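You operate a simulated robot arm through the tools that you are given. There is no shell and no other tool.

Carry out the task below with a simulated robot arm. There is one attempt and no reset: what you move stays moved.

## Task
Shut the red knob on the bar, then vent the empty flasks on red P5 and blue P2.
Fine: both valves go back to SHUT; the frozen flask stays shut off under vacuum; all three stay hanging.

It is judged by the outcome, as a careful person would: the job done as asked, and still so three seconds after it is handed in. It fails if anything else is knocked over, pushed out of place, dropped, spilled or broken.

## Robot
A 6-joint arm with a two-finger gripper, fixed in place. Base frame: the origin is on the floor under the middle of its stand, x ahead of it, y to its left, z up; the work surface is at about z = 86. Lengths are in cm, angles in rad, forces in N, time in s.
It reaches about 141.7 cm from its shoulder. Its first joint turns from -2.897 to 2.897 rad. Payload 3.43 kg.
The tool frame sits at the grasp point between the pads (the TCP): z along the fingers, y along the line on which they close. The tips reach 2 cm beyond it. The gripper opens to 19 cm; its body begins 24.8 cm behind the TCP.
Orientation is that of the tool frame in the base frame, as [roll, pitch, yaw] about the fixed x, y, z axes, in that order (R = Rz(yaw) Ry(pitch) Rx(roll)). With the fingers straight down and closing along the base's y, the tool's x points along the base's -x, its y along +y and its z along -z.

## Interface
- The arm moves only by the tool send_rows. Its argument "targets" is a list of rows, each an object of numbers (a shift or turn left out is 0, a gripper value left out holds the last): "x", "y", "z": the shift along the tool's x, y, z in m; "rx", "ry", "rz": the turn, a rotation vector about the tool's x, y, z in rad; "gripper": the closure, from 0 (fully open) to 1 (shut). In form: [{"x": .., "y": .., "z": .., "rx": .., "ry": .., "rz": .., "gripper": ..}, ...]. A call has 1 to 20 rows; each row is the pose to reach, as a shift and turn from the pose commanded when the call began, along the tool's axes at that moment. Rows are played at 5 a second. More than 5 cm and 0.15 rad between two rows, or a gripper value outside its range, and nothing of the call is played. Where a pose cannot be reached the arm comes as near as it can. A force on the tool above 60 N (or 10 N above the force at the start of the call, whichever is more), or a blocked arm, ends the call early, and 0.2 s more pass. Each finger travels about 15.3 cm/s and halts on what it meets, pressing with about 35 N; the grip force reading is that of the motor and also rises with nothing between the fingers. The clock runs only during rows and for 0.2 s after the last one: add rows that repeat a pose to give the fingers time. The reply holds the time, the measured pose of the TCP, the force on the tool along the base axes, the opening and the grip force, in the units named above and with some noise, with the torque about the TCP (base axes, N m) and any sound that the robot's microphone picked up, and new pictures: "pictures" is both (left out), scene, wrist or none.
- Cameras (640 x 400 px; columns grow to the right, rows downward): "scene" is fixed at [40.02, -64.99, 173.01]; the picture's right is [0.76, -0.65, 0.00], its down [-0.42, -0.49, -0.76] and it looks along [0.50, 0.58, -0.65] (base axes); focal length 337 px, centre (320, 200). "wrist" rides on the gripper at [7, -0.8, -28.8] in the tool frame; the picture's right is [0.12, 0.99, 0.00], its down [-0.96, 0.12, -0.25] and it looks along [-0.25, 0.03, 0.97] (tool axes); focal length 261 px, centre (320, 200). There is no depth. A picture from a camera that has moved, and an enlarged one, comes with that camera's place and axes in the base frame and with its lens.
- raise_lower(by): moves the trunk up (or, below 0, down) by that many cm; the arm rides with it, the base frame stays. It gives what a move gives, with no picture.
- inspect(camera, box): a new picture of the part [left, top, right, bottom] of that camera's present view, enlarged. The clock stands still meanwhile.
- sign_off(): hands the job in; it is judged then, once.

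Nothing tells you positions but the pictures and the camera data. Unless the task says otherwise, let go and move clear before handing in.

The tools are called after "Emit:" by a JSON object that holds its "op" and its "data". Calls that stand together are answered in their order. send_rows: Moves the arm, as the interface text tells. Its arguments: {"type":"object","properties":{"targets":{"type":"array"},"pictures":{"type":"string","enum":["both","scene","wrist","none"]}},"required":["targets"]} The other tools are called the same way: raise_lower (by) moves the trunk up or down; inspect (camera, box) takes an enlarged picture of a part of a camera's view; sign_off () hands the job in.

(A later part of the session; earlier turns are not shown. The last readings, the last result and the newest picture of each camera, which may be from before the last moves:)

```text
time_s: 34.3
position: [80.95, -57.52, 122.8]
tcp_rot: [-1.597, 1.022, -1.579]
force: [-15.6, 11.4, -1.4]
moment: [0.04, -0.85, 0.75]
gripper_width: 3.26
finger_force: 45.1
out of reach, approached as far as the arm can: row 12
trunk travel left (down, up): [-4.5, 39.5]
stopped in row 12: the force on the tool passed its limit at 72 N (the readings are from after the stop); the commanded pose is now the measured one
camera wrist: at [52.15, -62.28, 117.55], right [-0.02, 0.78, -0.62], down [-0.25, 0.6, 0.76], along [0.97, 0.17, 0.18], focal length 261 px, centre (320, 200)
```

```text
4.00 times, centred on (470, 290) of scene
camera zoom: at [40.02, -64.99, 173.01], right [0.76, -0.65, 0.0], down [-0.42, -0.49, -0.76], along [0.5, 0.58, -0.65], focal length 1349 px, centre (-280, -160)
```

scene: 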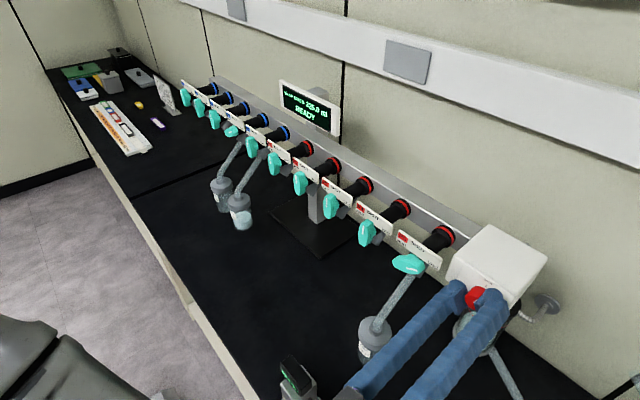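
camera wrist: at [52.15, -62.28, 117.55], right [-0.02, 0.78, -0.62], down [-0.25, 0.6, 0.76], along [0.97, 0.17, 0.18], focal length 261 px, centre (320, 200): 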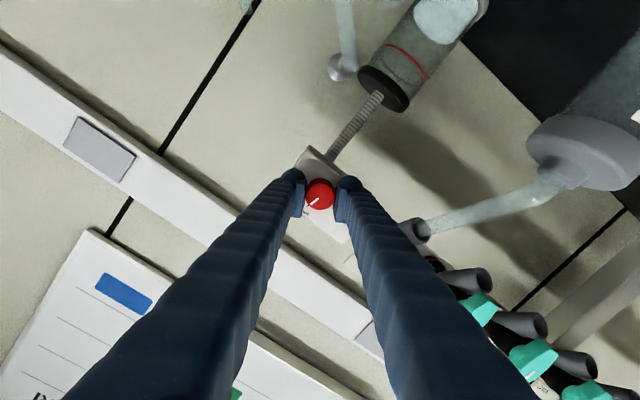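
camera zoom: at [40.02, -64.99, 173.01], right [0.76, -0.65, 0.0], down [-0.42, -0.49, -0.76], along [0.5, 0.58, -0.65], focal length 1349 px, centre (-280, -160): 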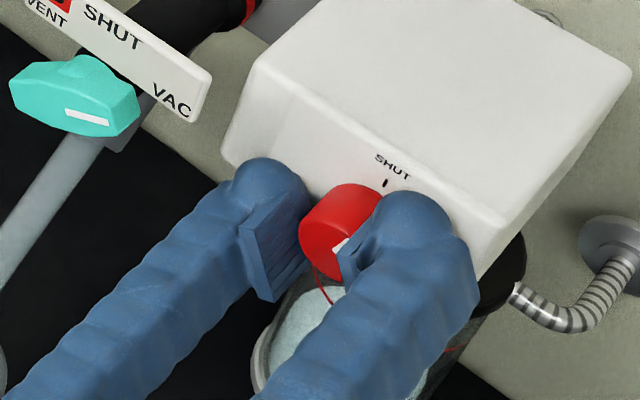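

It turned about 76° before the wrist ran out of roll, with no slip. The mark is nearly at the SHUT tick. I'll open, roll the wrist back, and re-grip to finish the last few degrees.

Emit:
{"op": "send_rows", "data": {"targets": [{"gripper": 0.8}, {"gripper": 0.7}, {"gripper": 0.6}, {"gripper": 0.6}], "pictures": "none"}}

Emit:
{"op": "send_rows", "data": {"targets": [{"z": -0.02}, {"z": -0.04}, {"z": -0.04, "rz": 0.14}, {"z": -0.04, "rz": 0.28}, {"z": -0.04, "rz": 0.42}, {"z": -0.04, "rz": 0.549}, {"z": -0.04, "rz": 0.549}], "pictures": "none"}}

Emit:
{"op": "inspect", "data": {"camera": "wrist", "box": [240, 140, 400, 240]}}

Emit:
{"op": "inspect", "data": {"camera": "scene", "box": [390, 240, 550, 340]}}

```text
time_s: 35.3
position: [81.2, -57.65, 122.66]
tcp_rot: [-1.597, 1.022, -1.583]
force: [0.5, 0.2, -0.3]
moment: [-0.01, 0.03, -0.01]
gripper_width: 7.59
finger_force: 0.1
trunk travel left (down, up): [-4.5, 39.5]
```

```text
time_s: 36.9
position: [77.1, -57.65, 122.79]
tcp_rot: [3.05, 1.556, 3.063]
force: [0.3, -0.5, -0.7]
moment: [0.01, 0.0, 0.01]
gripper_width: 7.62
finger_force: 0.1
trunk travel left (down, up): [-4.5, 39.5]
```

```text
4.00 times, centred on (320, 190) of wrist
camera zoom: at [48.28, -58.93, 116.07], right [-0.01, 0.99, -0.12], down [-0.24, 0.11, 0.97], along [0.97, 0.04, 0.23], focal length 1043 px, centre (320, 240)
```

zoom: 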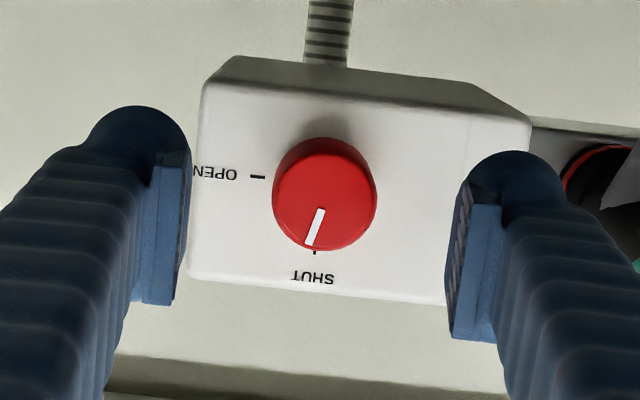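

```text
4.00 times, centred on (470, 290) of scene
camera zoom: at [40.02, -64.99, 173.01], right [0.76, -0.65, 0.0], down [-0.42, -0.49, -0.76], along [0.5, 0.58, -0.65], focal length 1349 px, centre (-280, -160)
```

zoom: 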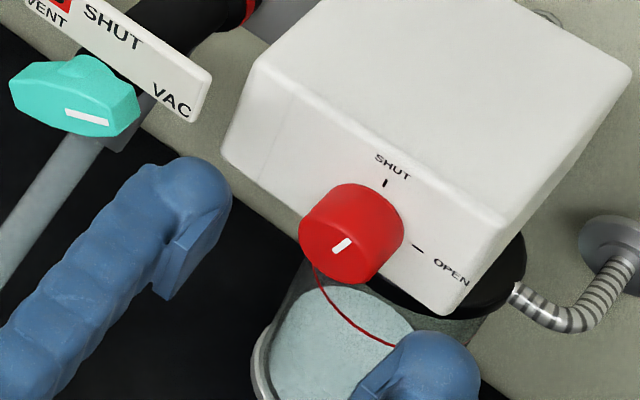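

About 12° remains. I'll re-grip with the tool level and a narrower opening so the left finger clears the P5 label.

Emit:
{"op": "send_rows", "data": {"targets": [{"gripper": 0.72, "rx": 0.013, "ry": -0.0147, "y": 0.001}, {"rx": 0.013, "ry": -0.0147, "y": 0.001}, {"rx": 0.013, "ry": -0.0147, "y": 0.001, "z": 0.02}, {"rx": 0.013, "ry": -0.0147, "y": 0.001, "z": 0.037}, {"rx": 0.013, "ry": -0.0147, "y": 0.001, "z": 0.037}, {"rx": 0.013, "ry": -0.0147, "y": 0.001, "z": 0.037, "gripper": 0.8}, {"rx": 0.013, "ry": -0.0147, "y": 0.001, "z": 0.037, "gripper": 0.9}, {"rx": 0.013, "ry": -0.0147, "y": 0.001, "z": 0.037, "gripper": 0.9}], "pictures": "none"}}

Emit:
{"op": "inspect", "data": {"camera": "wrist", "box": [240, 140, 400, 240]}}

```text
time_s: 38.7
position: [80.79, -57.44, 122.51]
tcp_rot: [-1.866, 1.569, -1.865]
force: [-0.4, 5.7, -2.1]
moment: [0.0, -0.1, 0.06]
gripper_width: 3.23
finger_force: 44.5
trunk travel left (down, up): [-4.5, 39.5]
```

```text
4.00 times, centred on (320, 190) of wrist
camera zoom: at [52.0, -58.42, 115.5], right [0.0, 0.99, -0.12], down [-0.25, 0.12, 0.96], along [0.97, 0.03, 0.25], focal length 1043 px, centre (320, 240)
```

zoom: 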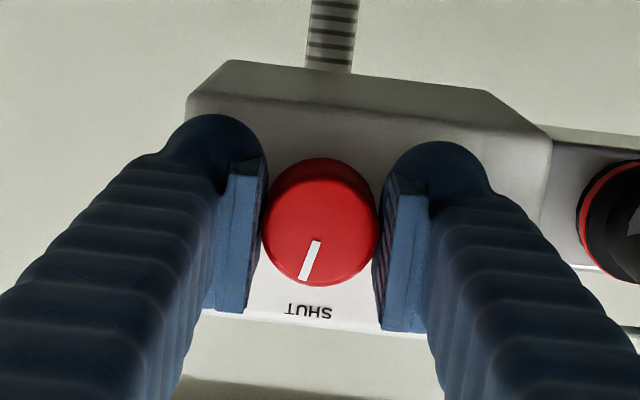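

Emit:
{"op": "send_rows", "data": {"targets": [{"rz": -0.06}, {"rz": -0.12}, {"rz": -0.18}, {"rz": -0.225}, {"rz": -0.225}], "pictures": "none"}}

Emit:
{"op": "inspect", "data": {"camera": "wrist", "box": [240, 140, 400, 240]}}

```text
time_s: 39.9
position: [80.78, -57.46, 122.56]
tcp_rot: [-1.573, 1.345, -1.576]
force: [-9.9, 7.6, -12.7]
moment: [0.0, 0.18, 0.04]
gripper_width: 3.25
finger_force: 45.1
trunk travel left (down, up): [-4.5, 39.5]
```

```text
4.00 times, centred on (320, 190) of wrist
camera zoom: at [51.99, -59.95, 115.89], right [0.0, 0.94, -0.34], down [-0.25, 0.33, 0.91], along [0.97, 0.08, 0.23], focal length 1043 px, centre (320, 240)
```

zoom: 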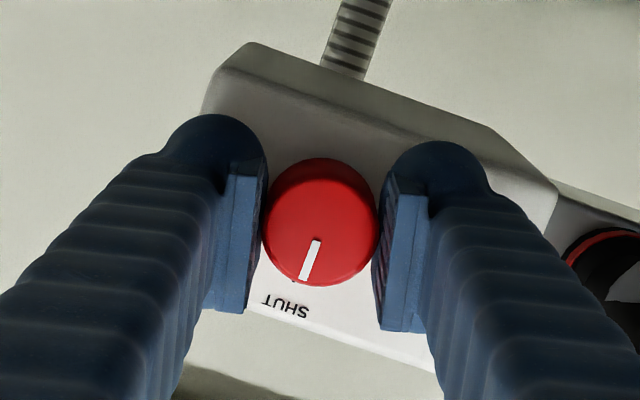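

The mark now points to SHUT within about a degree. I'll add a hair more, release, back off and verify.

Emit:
{"op": "send_rows", "data": {"targets": [{"rz": -0.015}, {"rz": -0.015}, {"rz": -0.015, "gripper": 0.8}, {"rz": -0.015, "gripper": 0.72}, {"rz": -0.015, "gripper": 0.72}, {"rz": -0.015, "z": -0.03}, {"rz": -0.015, "z": -0.07}, {"rz": 0.1, "z": -0.11}, {"rz": 0.225, "z": -0.11}, {"rz": 0.225, "z": -0.11}]}}

Emit:
{"op": "inspect", "data": {"camera": "wrist", "box": [240, 120, 400, 220]}}

Emit:
{"op": "inspect", "data": {"camera": "scene", "box": [390, 240, 550, 340]}}

```text
time_s: 42.1
position: [69.77, -57.48, 122.64]
tcp_rot: [1.127, 1.569, 1.125]
force: [0.0, 0.1, 0.1]
moment: [0.03, -0.01, -0.02]
gripper_width: 5.32
finger_force: 0.1
trunk travel left (down, up): [-4.5, 39.5]
camera wrist: at [41.06, -58.34, 115.5], right [0.0, 0.99, -0.12], down [-0.25, 0.11, 0.96], along [0.97, 0.03, 0.25], focal length 261 px, centre (320, 200)
```

scene: 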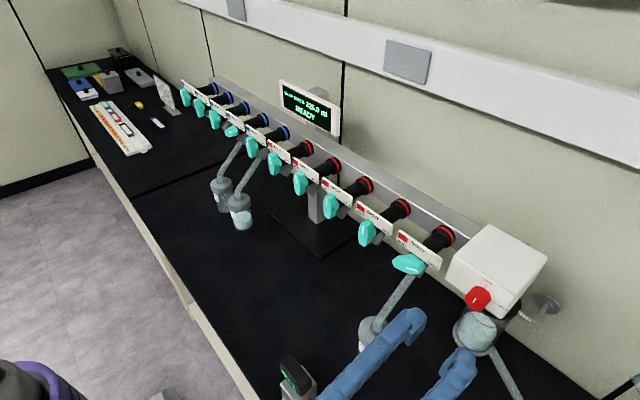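
wrist: 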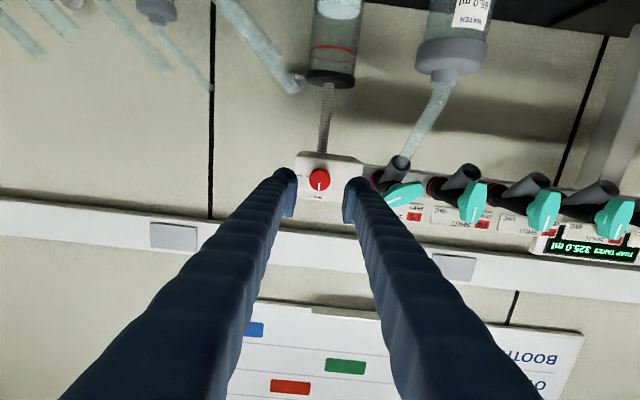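

```text
4.00 times, centred on (320, 170) of wrist
camera zoom: at [41.06, -58.34, 115.5], right [0.0, 0.99, -0.12], down [-0.25, 0.11, 0.96], along [0.97, 0.03, 0.25], focal length 1043 px, centre (320, 320)
```

zoom: 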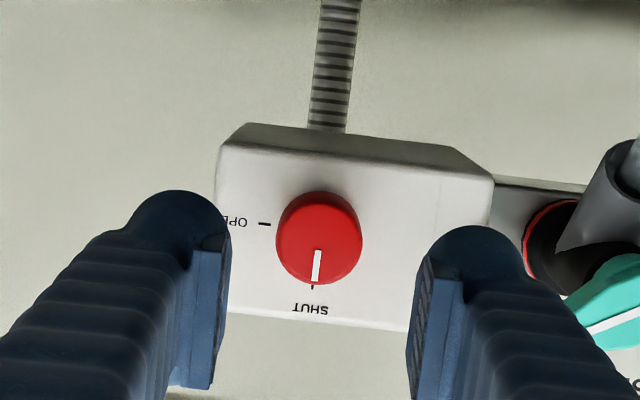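

```text
4.00 times, centred on (470, 290) of scene
camera zoom: at [40.02, -64.99, 173.01], right [0.76, -0.65, 0.0], down [-0.42, -0.49, -0.76], along [0.5, 0.58, -0.65], focal length 1349 px, centre (-280, -160)
```

zoom: 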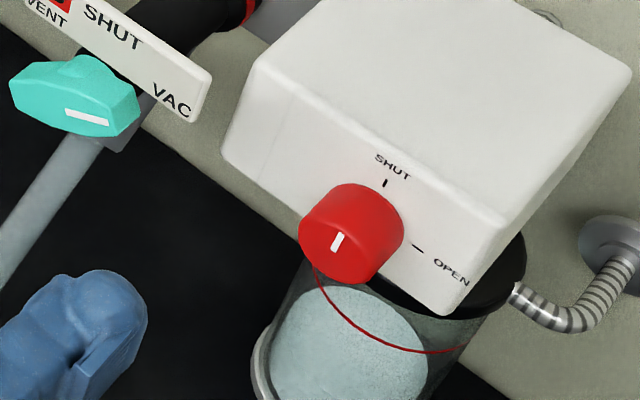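

The red knob's mark is on the SHUT tick. Next is P5: I'll move in front of it, staying back, and roll the tool the other way so the later turn to VENT keeps within the wrist's range.

Emit:
{"op": "send_rows", "data": {"targets": [{"z": -0.04}, {"y": 0.04, "z": -0.06}, {"y": 0.08, "z": -0.07}, {"y": 0.122, "z": -0.07}, {"y": 0.122, "z": -0.07, "rz": 0.13}, {"y": 0.122, "z": -0.07, "rz": 0.26}, {"y": 0.122, "z": -0.07, "rz": 0.39}, {"y": 0.122, "z": -0.07, "rz": 0.52}, {"y": 0.122, "z": -0.07, "rz": 0.65}, {"y": 0.122, "z": -0.07, "rz": 0.78}, {"y": 0.122, "z": -0.07, "rz": 0.91}, {"y": 0.122, "z": -0.07, "rz": 1.047}, {"y": 0.122, "z": -0.07, "rz": 1.047}]}}

Emit:
{"op": "inspect", "data": {"camera": "wrist", "box": [240, 120, 400, 220]}}

```text
time_s: 44.9
position: [62.77, -45.29, 122.71]
tcp_rot: [1.572, 0.522, 1.567]
force: [0.1, -0.8, 0.2]
moment: [0.03, 0.01, -0.02]
gripper_width: 5.35
finger_force: 0.0
trunk travel left (down, up): [-4.5, 39.5]
camera wrist: at [34.0, -39.59, 118.37], right [0.0, 0.6, 0.8], down [-0.25, -0.78, 0.58], along [0.97, -0.2, 0.15], focal length 261 px, centre (320, 200)
```

scene: 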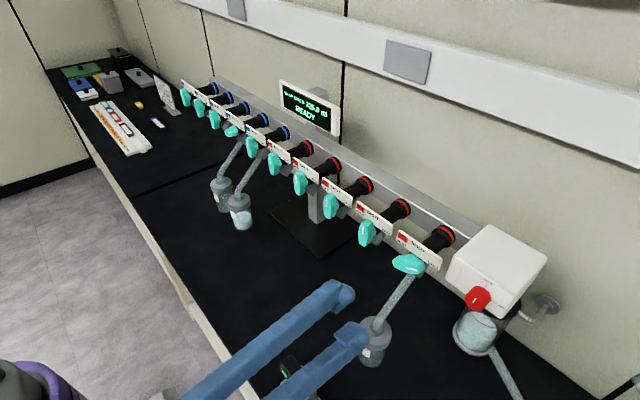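
wrist: 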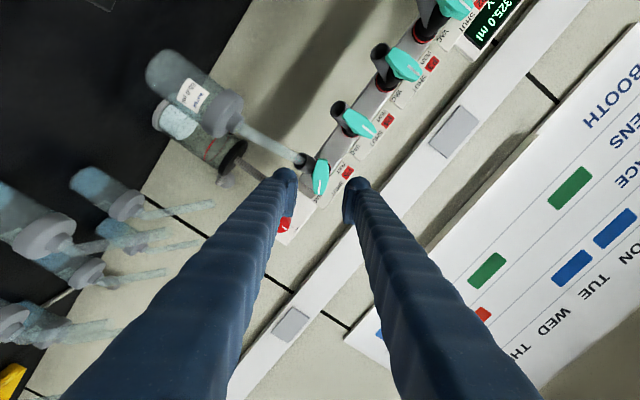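

```text
4.00 times, centred on (320, 170) of wrist
camera zoom: at [34.0, -39.59, 118.37], right [0.0, 0.6, 0.8], down [-0.25, -0.78, 0.58], along [0.97, -0.2, 0.15], focal length 1043 px, centre (320, 320)
```

zoom: 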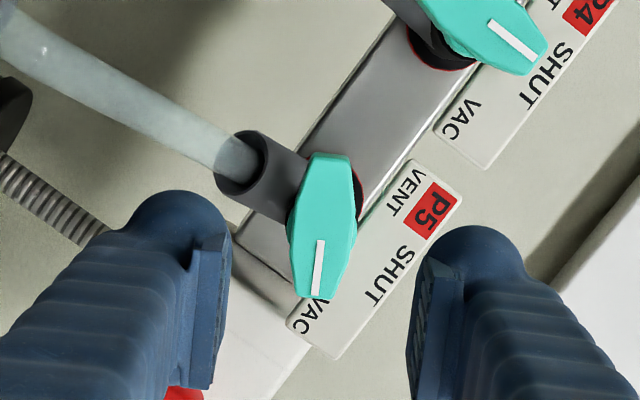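

The tool's roll matches the paddle angle exactly at 60° (VAC). I'll roll on by another 180° to the equivalent grip so the turn runs toward the middle of the wrist's range, and watch for limits.

Emit:
{"op": "send_rows", "data": {"targets": [{"rz": 0.14}, {"rz": 0.28}, {"rz": 0.42}, {"rz": 0.56}, {"rz": 0.7}, {"rz": 0.84}, {"rz": 0.98}, {"rz": 1.12}, {"rz": 1.26}, {"rz": 1.4}, {"rz": 1.5708}, {"rz": 1.5708}], "pictures": "scene"}}

Emit:
{"op": "send_rows", "data": {"targets": [{"rz": 0.14}, {"rz": 0.28}, {"rz": 0.42}, {"rz": 0.56}, {"rz": 0.7}, {"rz": 0.84}, {"rz": 0.98}, {"rz": 1.12}, {"rz": 1.26}, {"rz": 1.4}, {"rz": 1.5708}, {"rz": 1.5708}]}}

```text
refused: row 11 steps farther than a row can; nothing moved
```

```text
refused: row 11 steps farther than a row can; nothing moved
```

Emit:
{"op": "send_rows", "data": {"targets": [{"rz": 0.145}, {"rz": 0.29}, {"rz": 0.435}, {"rz": 0.58}, {"rz": 0.725}, {"rz": 0.87}, {"rz": 1.015}, {"rz": 1.16}, {"rz": 1.305}, {"rz": 1.44}, {"rz": 1.5708}, {"rz": 1.5708}], "pictures": "scene"}}

```text
time_s: 47.5
position: [62.73, -45.29, 122.62]
tcp_rot: [1.57, -1.049, 1.57]
force: [0.1, -1.2, 0.2]
moment: [-0.02, 0.03, -0.01]
gripper_width: 5.31
finger_force: 0.0
trunk travel left (down, up): [-4.5, 39.5]
```

scene: 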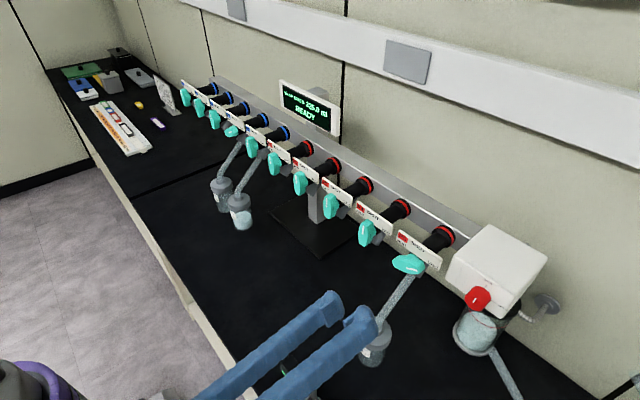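

Roll is at 150°, no limits so far. Continuing the last 90°.

Emit:
{"op": "send_rows", "data": {"targets": [{"rz": 0.145}, {"rz": 0.29}, {"rz": 0.435}, {"rz": 0.58}, {"rz": 0.725}, {"rz": 0.87}, {"rz": 1.015}, {"rz": 1.16}, {"rz": 1.305}, {"rz": 1.44}, {"rz": 1.5708}, {"rz": 1.5708}]}}

Emit:
{"op": "inspect", "data": {"camera": "wrist", "box": [240, 120, 400, 220]}}

```text
time_s: 50.1
position: [62.66, -45.33, 122.64]
tcp_rot: [-1.571, -0.522, -1.573]
force: [0.1, -0.7, -0.2]
moment: [0.01, 0.03, 0.03]
gripper_width: 5.31
finger_force: 0.0
trunk travel left (down, up): [-4.5, 39.5]
camera wrist: at [34.0, -51.02, 126.88], right [0.0, -0.6, -0.8], down [-0.25, 0.78, -0.58], along [0.97, 0.2, -0.15], focal length 261 px, centre (320, 200)
```

scene: 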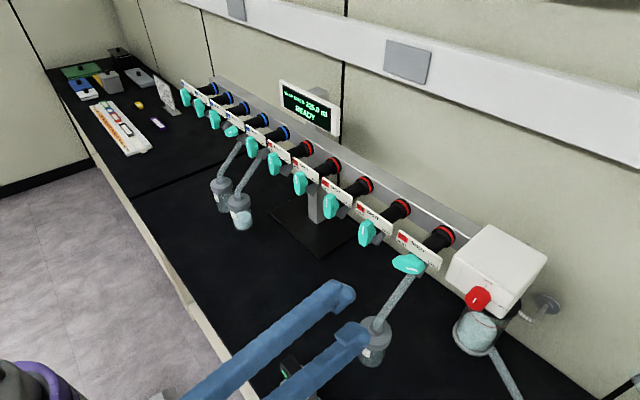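
wrist: 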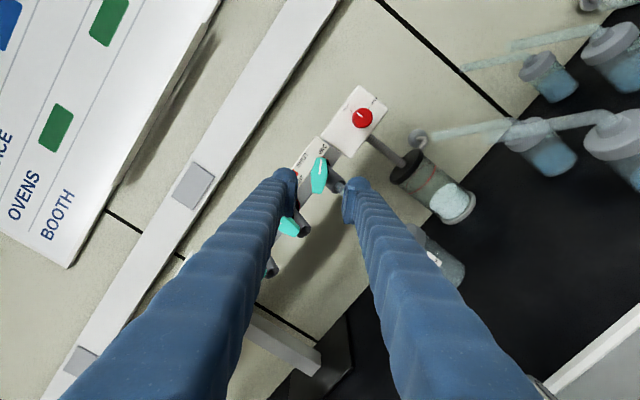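

```text
4.00 times, centred on (320, 170) of wrist
camera zoom: at [34.0, -51.02, 126.88], right [0.0, -0.6, -0.8], down [-0.25, 0.78, -0.58], along [0.97, 0.2, -0.15], focal length 1043 px, centre (320, 320)
```

zoom: 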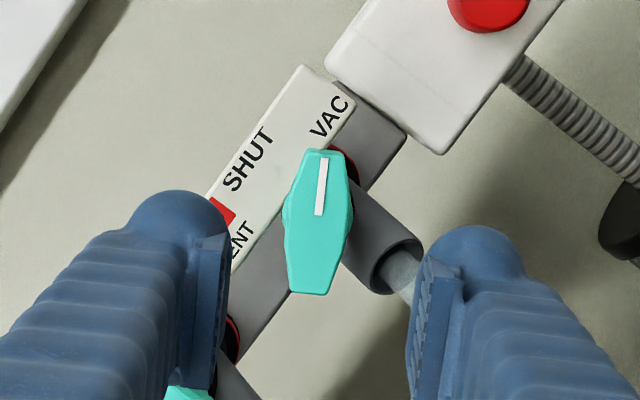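

The roll reaches 240° with no limit. Combining the two opposite views, P5's axis is at y = -45.36, z = 122.83. I'll apply that small correction and come closer with a narrow opening.

Emit:
{"op": "send_rows", "data": {"targets": [{"x": 0.0012, "y": -0.0012, "gripper": 0.755}, {"x": 0.0012, "y": -0.0012, "z": 0.04}, {"x": 0.0012, "y": -0.0012, "z": 0.08}, {"x": 0.0012, "y": -0.0012, "z": 0.12}, {"x": 0.0012, "y": -0.0012, "z": 0.12}]}}

Emit:
{"op": "inspect", "data": {"camera": "wrist", "box": [240, 140, 400, 240]}}

Emit:
{"op": "inspect", "data": {"camera": "scene", "box": [340, 210, 500, 310]}}

```text
time_s: 51.3
position: [74.72, -45.29, 122.92]
tcp_rot: [-1.57, -0.525, -1.573]
force: [-0.5, -0.3, -0.2]
moment: [0.0, -0.04, -0.05]
gripper_width: 4.65
finger_force: 0.0
trunk travel left (down, up): [-4.5, 39.5]
camera wrist: at [45.98, -50.98, 127.01], right [0.0, -0.6, -0.8], down [-0.25, 0.78, -0.58], along [0.97, 0.2, -0.15], focal length 261 px, centre (320, 200)
```

scene: 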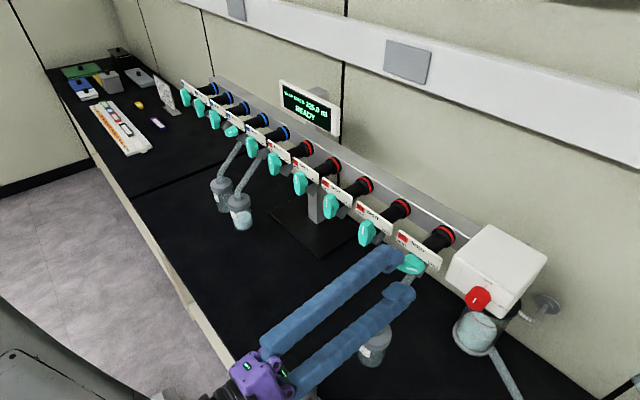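
wrist: 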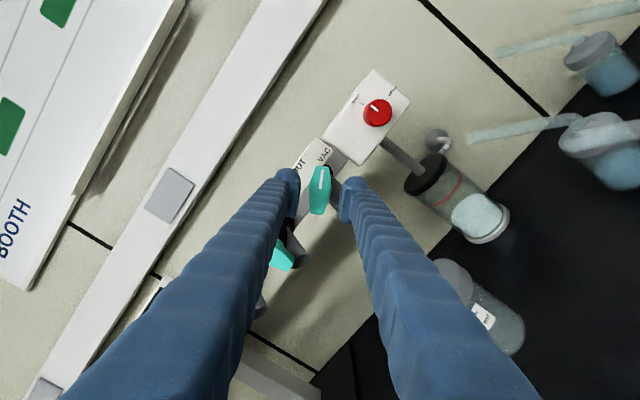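

```text
4.00 times, centred on (320, 190) of wrist
camera zoom: at [45.98, -50.98, 127.01], right [0.0, -0.6, -0.8], down [-0.25, 0.78, -0.58], along [0.97, 0.2, -0.15], focal length 1043 px, centre (320, 240)
```

zoom: 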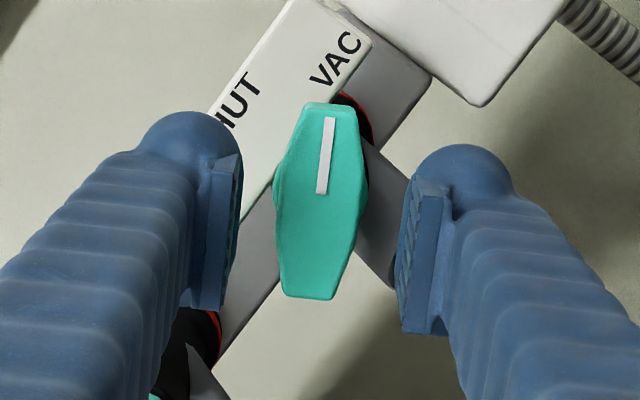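

```text
4.00 times, centred on (420, 260) of scene
camera zoom: at [40.02, -64.99, 173.01], right [0.76, -0.65, 0.0], down [-0.42, -0.49, -0.76], along [0.5, 0.58, -0.65], focal length 1349 px, centre (-80, -40)
```

zoom: 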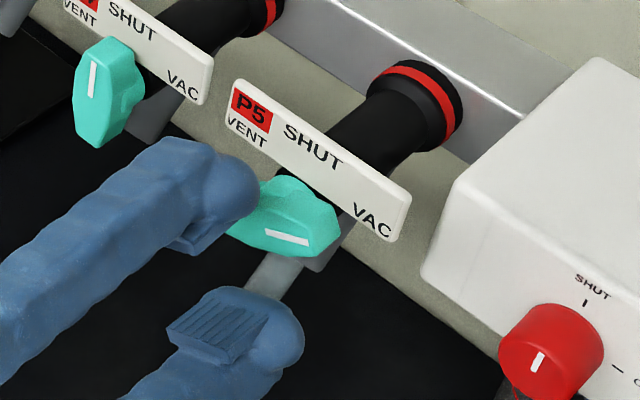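

P5's knob is centred between the fingers. I'll advance 2.6 cm, so the tips stop short of the label plane, and close.

Emit:
{"op": "send_rows", "data": {"targets": [{"z": 0.013}, {"z": 0.026}, {"z": 0.026}], "pictures": "none"}}

Emit:
{"op": "inspect", "data": {"camera": "scene", "box": [360, 220, 480, 295]}}

Emit:
{"op": "inspect", "data": {"camera": "wrist", "box": [240, 140, 400, 240]}}

```text
time_s: 52.1
position: [77.31, -45.38, 122.88]
tcp_rot: [-1.569, -0.523, -1.571]
force: [-0.1, -0.7, 0.5]
moment: [0.0, 0.0, 0.02]
gripper_width: 4.64
finger_force: 0.1
trunk travel left (down, up): [-4.5, 39.5]
```

```text
5.33 times, centred on (420, 258) of scene
camera zoom: at [40.02, -64.99, 173.01], right [0.76, -0.65, 0.0], down [-0.42, -0.49, -0.76], along [0.5, 0.58, -0.65], focal length 1799 px, centre (-213, -107)
```

zoom: 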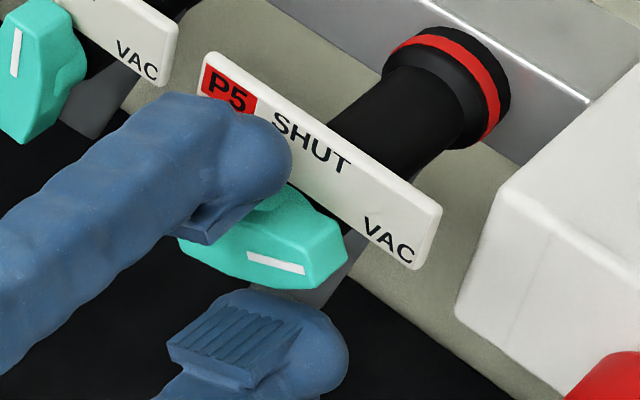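

```text
4.00 times, centred on (320, 190) of wrist
camera zoom: at [48.59, -51.06, 127.08], right [0.0, -0.6, -0.8], down [-0.25, 0.78, -0.58], along [0.97, 0.2, -0.15], focal length 1043 px, centre (320, 240)
```

zoom: 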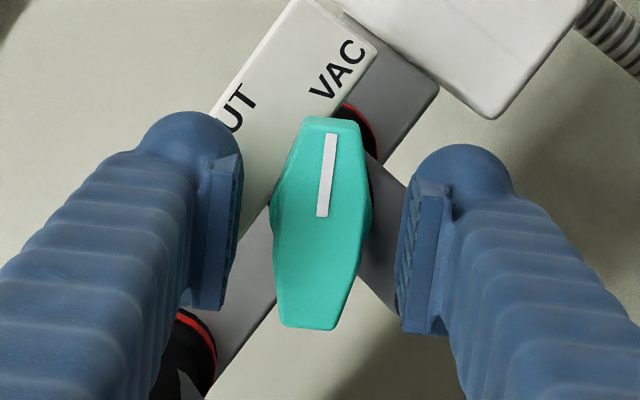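

Emit:
{"op": "send_rows", "data": {"targets": [{"gripper": 0.82}, {"gripper": 0.9}, {"gripper": 0.95}, {"gripper": 0.95}], "pictures": "none"}}

Emit:
{"op": "inspect", "data": {"camera": "wrist", "box": [240, 140, 400, 240]}}

Emit:
{"op": "inspect", "data": {"camera": "scene", "box": [360, 220, 480, 295]}}

```text
time_s: 53.1
position: [77.24, -45.4, 122.95]
tcp_rot: [-1.571, -0.522, -1.573]
force: [0.2, -1.0, 0.1]
moment: [0.0, -0.01, -0.02]
gripper_width: 1.87
finger_force: 44.8
trunk travel left (down, up): [-4.5, 39.5]
```

```text
4.00 times, centred on (320, 190) of wrist
camera zoom: at [48.58, -51.06, 127.08], right [0.0, -0.6, -0.8], down [-0.25, 0.78, -0.58], along [0.97, 0.2, -0.15], focal length 1043 px, centre (320, 240)
```

zoom: 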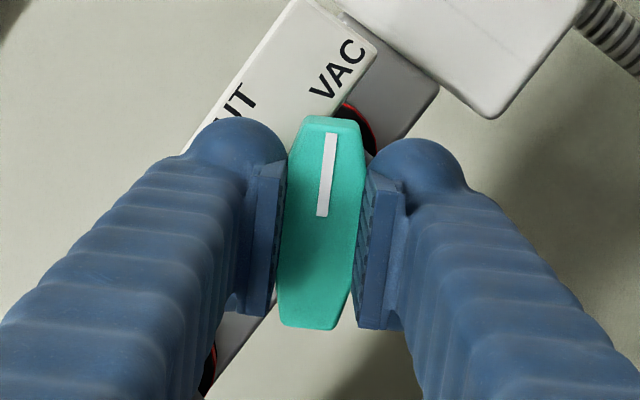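

```text
5.33 times, centred on (420, 258) of scene
camera zoom: at [40.02, -64.99, 173.01], right [0.76, -0.65, 0.0], down [-0.42, -0.49, -0.76], along [0.5, 0.58, -0.65], focal length 1799 px, centre (-213, -107)
```

zoom: 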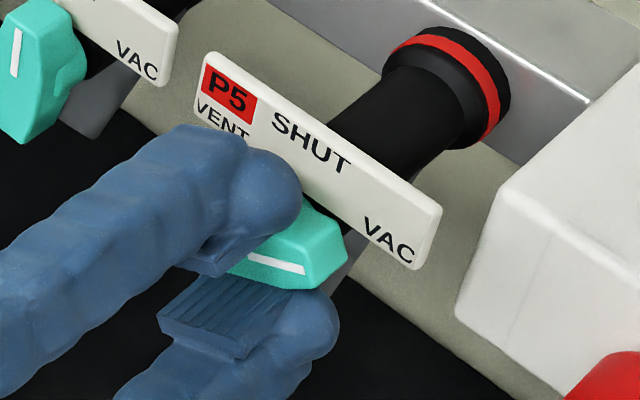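

P5's paddle is firmly gripped, 1.87 cm wide, with no side load. Turning 60° counter-clockwise toward SHUT first.

Emit:
{"op": "send_rows", "data": {"targets": [{"rz": -0.08}, {"rz": -0.2}, {"rz": -0.32}, {"rz": -0.44}, {"rz": -0.56}, {"rz": -0.68}, {"rz": -0.8}, {"rz": -0.92}, {"rz": -1.0}, {"rz": -1.047}, {"rz": -1.047}], "pictures": "none"}}

Emit:
{"op": "inspect", "data": {"camera": "wrist", "box": [240, 140, 400, 240]}}

Emit:
{"op": "inspect", "data": {"camera": "scene", "box": [360, 220, 480, 295]}}

```text
time_s: 55.5
position: [77.35, -45.46, 122.79]
tcp_rot: [-2.004, -1.57, -1.143]
force: [-7.1, -10.1, -7.0]
moment: [0.0, 0.04, -0.1]
gripper_width: 1.88
finger_force: 45.4
trunk travel left (down, up): [-4.5, 39.5]
```

```text
4.00 times, centred on (320, 190) of wrist
camera zoom: at [48.6, -44.68, 129.79], right [0.0, -0.99, 0.12], down [-0.25, -0.12, -0.96], along [0.97, -0.03, -0.25], focal length 1043 px, centre (320, 240)
```

zoom: 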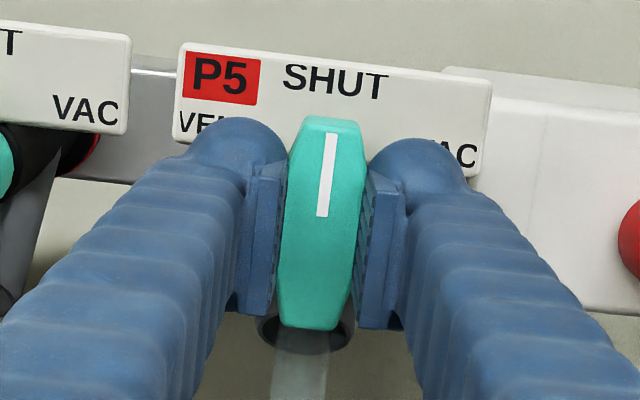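

```text
5.33 times, centred on (420, 258) of scene
camera zoom: at [40.02, -64.99, 173.01], right [0.76, -0.65, 0.0], down [-0.42, -0.49, -0.76], along [0.5, 0.58, -0.65], focal length 1799 px, centre (-213, -107)
```

zoom: 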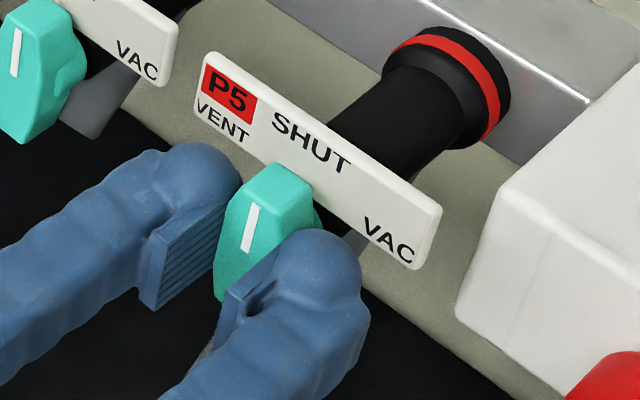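

P5 is at SHUT, turning cleanly. Continuing another 60° to VENT, then I'll hold there for the flask to vent and listen.

Emit:
{"op": "send_rows", "data": {"targets": [{"rz": -0.08}, {"rz": -0.2}, {"rz": -0.32}, {"rz": -0.44}, {"rz": -0.56}, {"rz": -0.68}, {"rz": -0.8}, {"rz": -0.92}, {"rz": -1.0}, {"rz": -1.047}, {"rz": -1.047}, {"rz": -1.047}], "pictures": "none"}}

Emit:
{"op": "inspect", "data": {"camera": "wrist", "box": [240, 140, 400, 240]}}

Emit:
{"op": "inspect", "data": {"camera": "scene", "box": [340, 220, 500, 320]}}

```text
time_s: 58.1
position: [77.28, -45.58, 122.84]
tcp_rot: [1.568, -0.526, 1.568]
force: [5.2, -28.9, 9.3]
moment: [0.02, -0.07, -0.15]
gripper_width: 1.88
finger_force: 45.0
trunk travel left (down, up): [-4.5, 39.5]
```

```text
4.00 times, centred on (320, 190) of wrist
camera zoom: at [48.62, -39.11, 125.57], right [0.0, -0.39, 0.92], down [-0.25, -0.89, -0.38], along [0.97, -0.23, -0.1], focal length 1043 px, centre (320, 240)
```

zoom: 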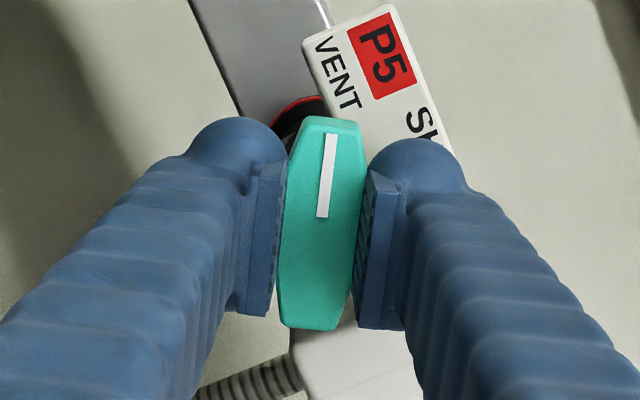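

```text
4.00 times, centred on (420, 270) of scene
camera zoom: at [40.02, -64.99, 173.01], right [0.76, -0.65, 0.0], down [-0.42, -0.49, -0.76], along [0.5, 0.58, -0.65], focal length 1349 px, centre (-80, -80)
```

zoom: 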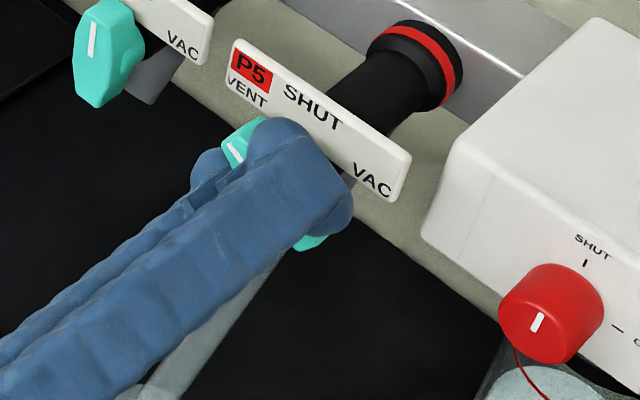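

P5's pointer is at VENT. I'll hold there for a few seconds and listen.

Emit:
{"op": "send_rows", "data": {"targets": [{"rz": 0}, {"rz": 0}, {"rz": 0}, {"rz": 0}, {"rz": 0}, {"rz": 0}, {"rz": 0}, {"rz": 0}, {"rz": 0}, {"rz": 0}]}}

```text
time_s: 60.3
position: [77.31, -45.65, 122.83]
tcp_rot: [1.569, -0.526, 1.568]
force: [7.4, -28.1, 16.0]
moment: [0.07, -0.13, -0.16]
gripper_width: 1.92
finger_force: 44.9
trunk travel left (down, up): [-4.5, 39.5]
camera wrist: at [48.61, -39.08, 125.58], right [0.0, -0.4, 0.92], down [-0.25, -0.89, -0.38], along [0.97, -0.23, -0.1], focal length 261 px, centre (320, 200)
```

scene: 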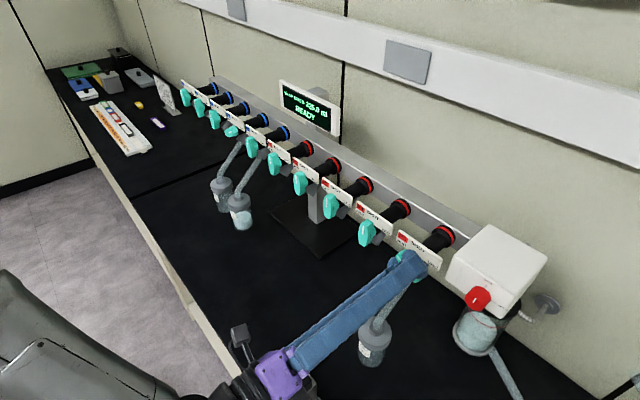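
wrist: 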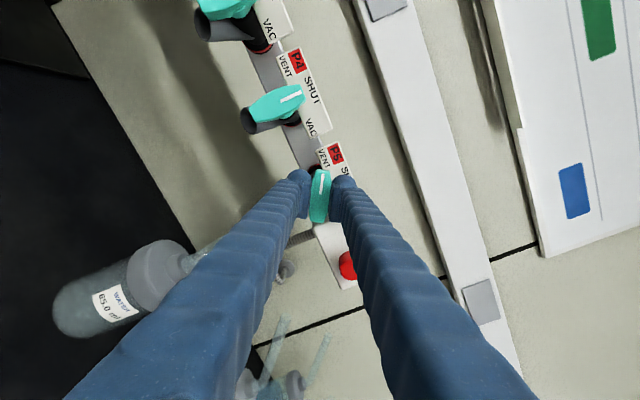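

No sound is reported, but the pointer is squarely on VENT. I'll nudge it a touch further to make sure it is fully at VENT, then hold a few more seconds.

Emit:
{"op": "send_rows", "data": {"targets": [{"rz": -0.02}, {"rz": -0.04}, {"rz": -0.04}, {"rz": -0.04}, {"rz": -0.04}, {"rz": -0.04}, {"rz": -0.04}, {"rz": -0.04}, {"rz": -0.04}, {"rz": -0.04}, {"rz": -0.04}, {"rz": -0.04}, {"rz": -0.04}], "pictures": "none"}}

Emit:
{"op": "inspect", "data": {"camera": "wrist", "box": [240, 140, 400, 240]}}

Emit:
{"op": "inspect", "data": {"camera": "scene", "box": [270, 70, 350, 140]}}

Emit:
{"op": "inspect", "data": {"camera": "scene", "box": [320, 230, 500, 390]}}

```text
time_s: 63.1
position: [77.28, -45.7, 123.02]
tcp_rot: [1.568, -0.485, 1.569]
force: [8.6, -24.1, 19.9]
moment: [1.04, -0.11, -0.24]
gripper_width: 1.94
finger_force: 45.1
trunk travel left (down, up): [-4.5, 39.5]
```

```text
4.00 times, centred on (320, 190) of wrist
camera zoom: at [48.6, -38.96, 125.32], right [0.0, -0.36, 0.93], down [-0.25, -0.9, -0.35], along [0.97, -0.23, -0.09], focal length 1043 px, centre (320, 240)
```

zoom: 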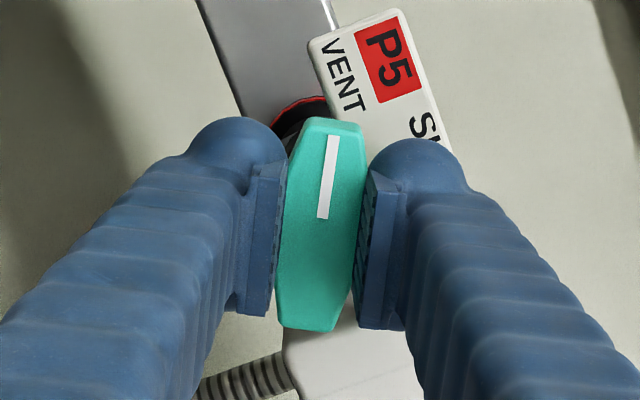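

```text
5.71 times, centred on (310, 105) of scene
camera zoom: at [40.02, -64.99, 173.01], right [0.76, -0.65, 0.0], down [-0.42, -0.49, -0.76], along [0.5, 0.58, -0.65], focal length 1927 px, centre (377, 743)
```

zoom: 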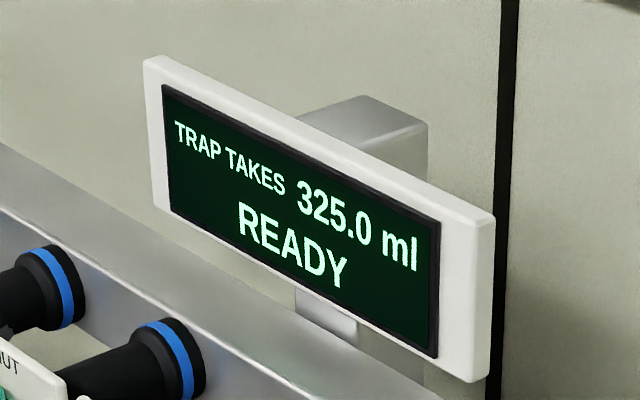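

```text
2.50 times, centred on (410, 310) of scene
camera zoom: at [40.02, -64.99, 173.01], right [0.76, -0.65, 0.0], down [-0.42, -0.49, -0.76], along [0.5, 0.58, -0.65], focal length 843 px, centre (95, -75)
```

zoom: 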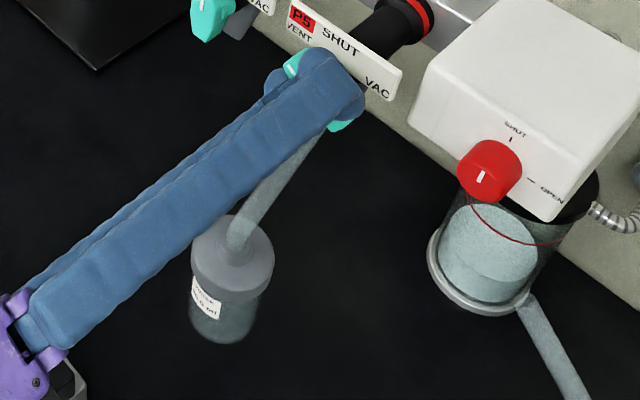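

A firm stop shows the knob is fully at VENT, and it has been held there about 5 s. Now turning P5 back to SHUT.

Emit:
{"op": "send_rows", "data": {"targets": [{"rz": 0.04}, {"rz": 0.14}, {"rz": 0.26}, {"rz": 0.38}, {"rz": 0.5}, {"rz": 0.62}, {"rz": 0.74}, {"rz": 0.86}, {"rz": 0.98}, {"rz": 1.05}, {"rz": 1.087}, {"rz": 1.087}, {"rz": 1.087}], "pictures": "none"}}

Emit:
{"op": "inspect", "data": {"camera": "wrist", "box": [240, 140, 400, 240]}}

Emit:
{"op": "inspect", "data": {"camera": "scene", "box": [360, 220, 480, 295]}}

```text
time_s: 65.9
position: [77.29, -45.45, 122.89]
tcp_rot: [-0.853, -1.567, -2.29]
force: [-1.0, -16.8, 11.3]
moment: [0.02, -0.13, -0.14]
gripper_width: 1.91
finger_force: 45.0
trunk travel left (down, up): [-4.5, 39.5]
```

```text
4.00 times, centred on (320, 190) of wrist
camera zoom: at [48.57, -44.69, 129.83], right [0.0, -0.99, 0.12], down [-0.25, -0.11, -0.96], along [0.97, -0.03, -0.24], focal length 1043 px, centre (320, 240)
```

zoom: 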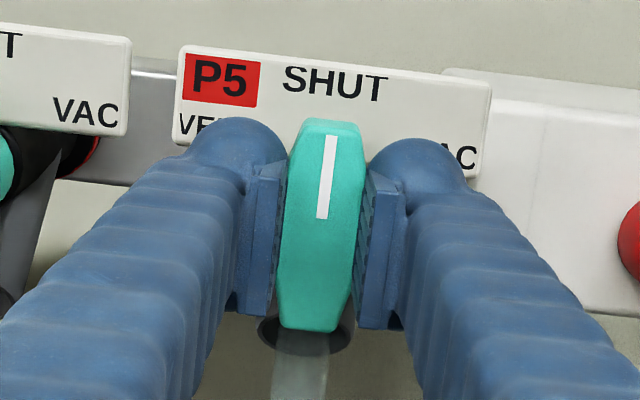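

```text
5.33 times, centred on (420, 258) of scene
camera zoom: at [40.02, -64.99, 173.01], right [0.76, -0.65, 0.0], down [-0.42, -0.49, -0.76], along [0.5, 0.58, -0.65], focal length 1799 px, centre (-213, -107)
```

zoom: 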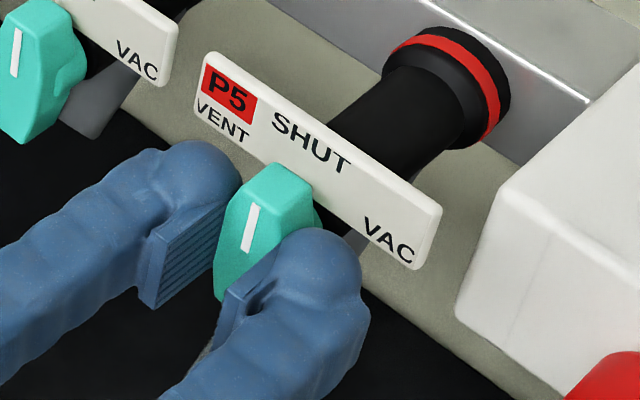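

P5 is back at SHUT, with the pointer vertical to within about a degree. Releasing and backing straight out.

Emit:
{"op": "send_rows", "data": {"targets": [{"gripper": 0.85}, {"gripper": 0.78}, {"gripper": 0.755}, {"gripper": 0.755}, {"z": -0.03}, {"z": -0.07}, {"z": -0.11}, {"z": -0.14}, {"z": -0.14}]}}

Emit:
{"op": "inspect", "data": {"camera": "scene", "box": [340, 180, 500, 280]}}

Emit:
{"op": "inspect", "data": {"camera": "wrist", "box": [240, 120, 400, 220]}}

```text
time_s: 67.9
position: [63.34, -45.44, 122.82]
tcp_rot: [0.211, -1.571, 2.929]
force: [0.1, 0.2, 0.8]
moment: [-0.02, 0.02, -0.01]
gripper_width: 4.65
finger_force: 0.1
trunk travel left (down, up): [-4.5, 39.5]
camera wrist: at [34.63, -44.68, 129.79], right [0.0, -0.99, 0.12], down [-0.25, -0.12, -0.96], along [0.97, -0.03, -0.24], focal length 261 px, centre (320, 200)
```

scene: 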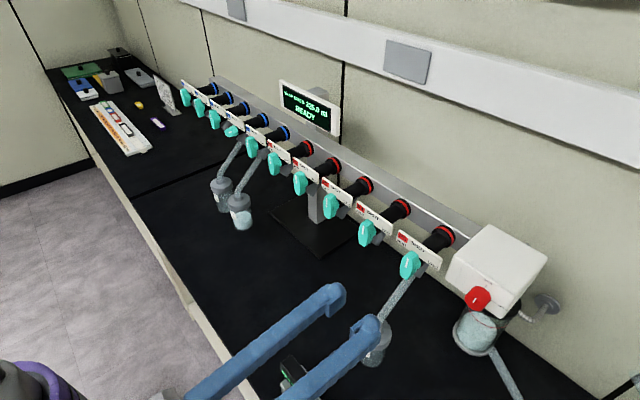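
wrist: 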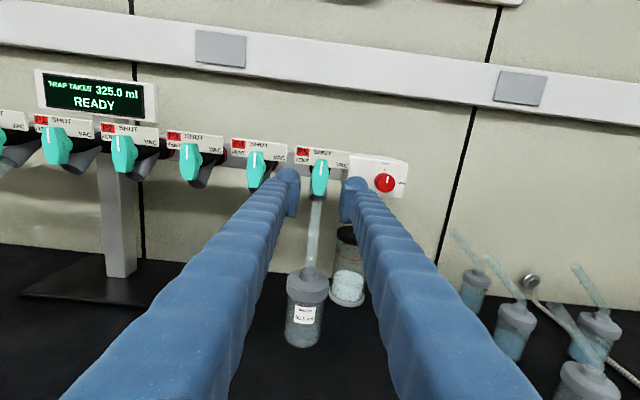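

```text
4.00 times, centred on (420, 230) of scene
camera zoom: at [40.02, -64.99, 173.01], right [0.76, -0.65, 0.0], down [-0.42, -0.49, -0.76], along [0.5, 0.58, -0.65], focal length 1349 px, centre (-80, 80)
```

zoom: 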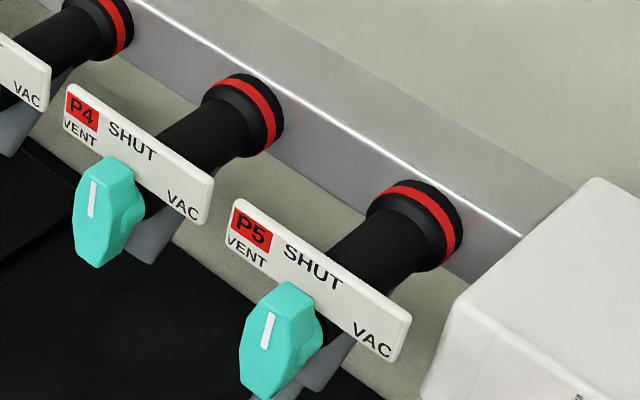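

```text
4.00 times, centred on (320, 170) of wrist
camera zoom: at [34.63, -44.68, 129.79], right [0.0, -0.99, 0.12], down [-0.25, -0.12, -0.96], along [0.97, -0.03, -0.24], focal length 1043 px, centre (320, 320)
```

zoom: 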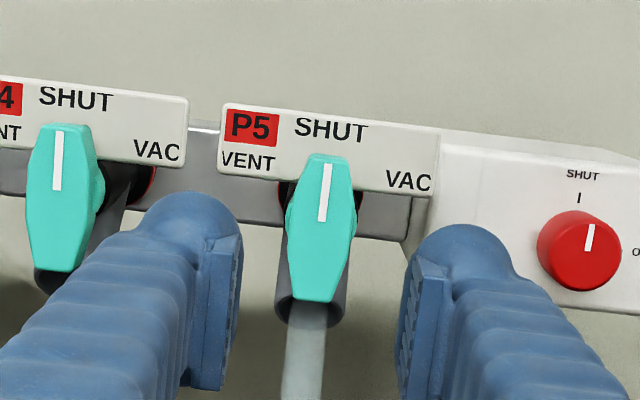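

P5 and the red knob both read SHUT. For blue P2 I have to cross to the other side. I'll first roll the wrist back to its starting roll while clear of the bar.

Emit:
{"op": "send_rows", "data": {"targets": [{"rz": -0.145}, {"rz": -0.29}, {"rz": -0.435}, {"rz": -0.58}, {"rz": -0.725}, {"rz": -0.87}, {"rz": -1.015}, {"rz": -1.16}, {"rz": -1.305}, {"rz": -1.45}, {"rz": -1.571}, {"rz": -1.571}], "pictures": "none"}}

Emit:
{"op": "send_rows", "data": {"targets": [{"rz": -0.145}, {"rz": -0.29}, {"rz": -0.435}, {"rz": -0.58}, {"rz": -0.725}, {"rz": -0.87}, {"rz": -1.015}, {"rz": -1.16}, {"rz": -1.305}, {"rz": -1.45}, {"rz": -1.571}, {"rz": -1.571}], "pictures": "none"}}

Emit:
{"op": "raise_lower", "data": {"by": 15.5}}

```text
time_s: 70.5
position: [63.21, -45.41, 122.92]
tcp_rot: [1.573, 0.001, 1.568]
force: [-0.5, -0.1, 0.1]
moment: [0.01, 0.0, 0.02]
gripper_width: 4.68
finger_force: 0.0
trunk travel left (down, up): [-4.5, 39.5]
```

```text
time_s: 73.1
position: [63.4, -45.49, 122.7]
tcp_rot: [-1.245, 1.568, -1.246]
force: [0.3, 0.0, 0.0]
moment: [-0.01, 0.0, -0.02]
gripper_width: 4.64
finger_force: 0.0
trunk travel left (down, up): [-4.5, 39.5]
```

```text
time_s: 74.9
position: [63.35, -45.37, 138.31]
tcp_rot: [2.636, 1.57, 2.634]
force: [-0.9, -0.3, 0.3]
moment: [0.02, 0.0, -0.02]
gripper_width: 4.65
finger_force: 0.0
trunk travel left (down, up): [-20.0, 24.0]
```

Now tipping the tool down about 60° with a little rise, ready to cross.

Emit:
{"op": "send_rows", "data": {"targets": [{"ry": 0.12, "x": -0.008}, {"ry": 0.24, "x": -0.016}, {"ry": 0.36, "x": -0.024}, {"ry": 0.48, "x": -0.032}, {"ry": 0.6, "x": -0.04}, {"ry": 0.72, "x": -0.048}, {"ry": 0.84, "x": -0.056}, {"ry": 0.95, "x": -0.064}, {"ry": 1.05, "x": -0.07}, {"ry": 1.05, "x": -0.07}]}}

```text
time_s: 77.1
position: [63.3, -45.31, 145.39]
tcp_rot: [-3.139, 0.519, 3.138]
force: [-0.1, -0.5, 0.5]
moment: [-0.01, 0.0, -0.02]
gripper_width: 4.65
finger_force: 0.0
trunk travel left (down, up): [-20.0, 24.0]
camera wrist: at [42.88, -46.2, 166.75], right [-0.1, 0.99, -0.06], down [0.71, 0.11, 0.69], along [0.7, 0.03, -0.72], focal length 261 px, centre (320, 200)
```

scene: 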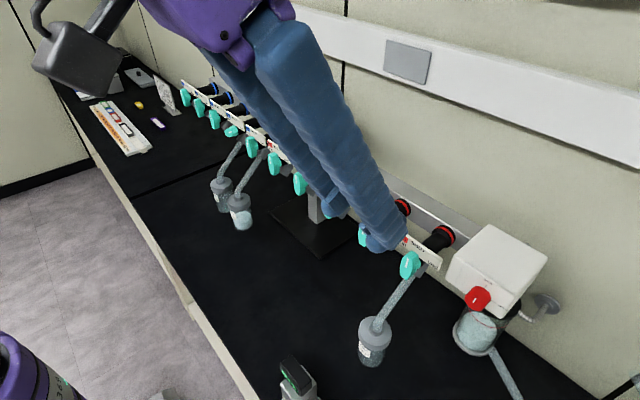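
wrist: 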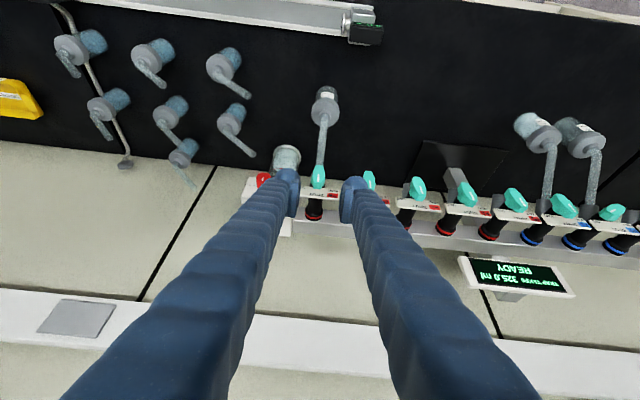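

Emit:
{"op": "send_rows", "data": {"targets": [{"y": 0.04, "ry": 0.015, "x": -0.003, "z": 0.0015}, {"y": 0.08, "ry": 0.03, "x": -0.006, "z": 0.003}, {"y": 0.12, "ry": 0.045, "x": -0.009, "z": 0.0045}, {"y": 0.16, "ry": 0.06, "x": -0.012, "z": 0.006}, {"y": 0.2, "ry": 0.075, "x": -0.015, "z": 0.0075}, {"y": 0.24, "ry": 0.09, "x": -0.018, "z": 0.009}, {"y": 0.28, "ry": 0.105, "x": -0.02, "z": 0.0105}, {"y": 0.32, "ry": 0.12, "x": -0.022, "z": 0.012}, {"y": 0.36, "ry": 0.135, "x": -0.024, "z": 0.0135}, {"y": 0.4, "ry": 0.15, "x": -0.026, "z": 0.0149}, {"y": 0.44, "ry": 0.15, "x": -0.026, "z": 0.0149}, {"y": 0.48, "ry": 0.15, "x": -0.026, "z": 0.0149}, {"y": 0.52, "ry": 0.15, "x": -0.026, "z": 0.0149}, {"y": 0.56, "ry": 0.15, "x": -0.026, "z": 0.0149}, {"y": 0.6, "ry": 0.15, "x": -0.026, "z": 0.0149}, {"y": 0.64, "ry": 0.15, "x": -0.026, "z": 0.0149}, {"y": 0.66, "ry": 0.15, "x": -0.026, "z": 0.0149}, {"y": 0.66, "ry": 0.15, "x": -0.026, "z": 0.0149}]}}

```text
time_s: 80.9
position: [66.65, 20.65, 145.28]
tcp_rot: [-3.141, 0.372, 3.138]
force: [0.1, -0.1, -0.5]
moment: [-0.02, 0.01, 0.0]
gripper_width: 4.65
finger_force: 0.1
trunk travel left (down, up): [-20.0, 24.0]
camera wrist: at [49.68, 19.78, 169.57], right [-0.11, 0.99, -0.04], down [0.81, 0.11, 0.58], along [0.58, 0.03, -0.81], focal length 261 px, centre (320, 200)
```

scene: 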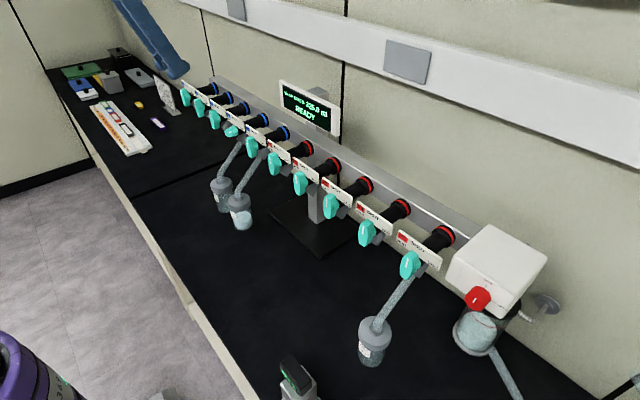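
wrist: 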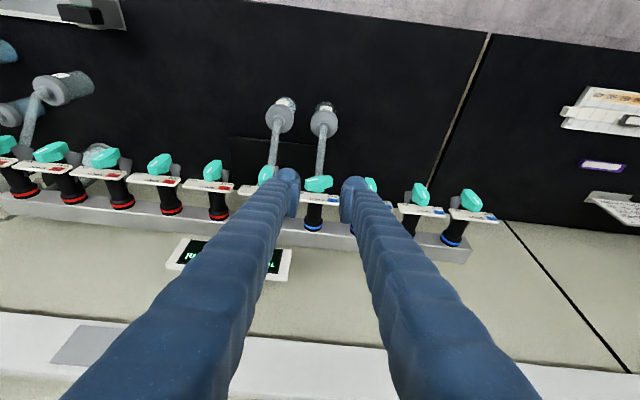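

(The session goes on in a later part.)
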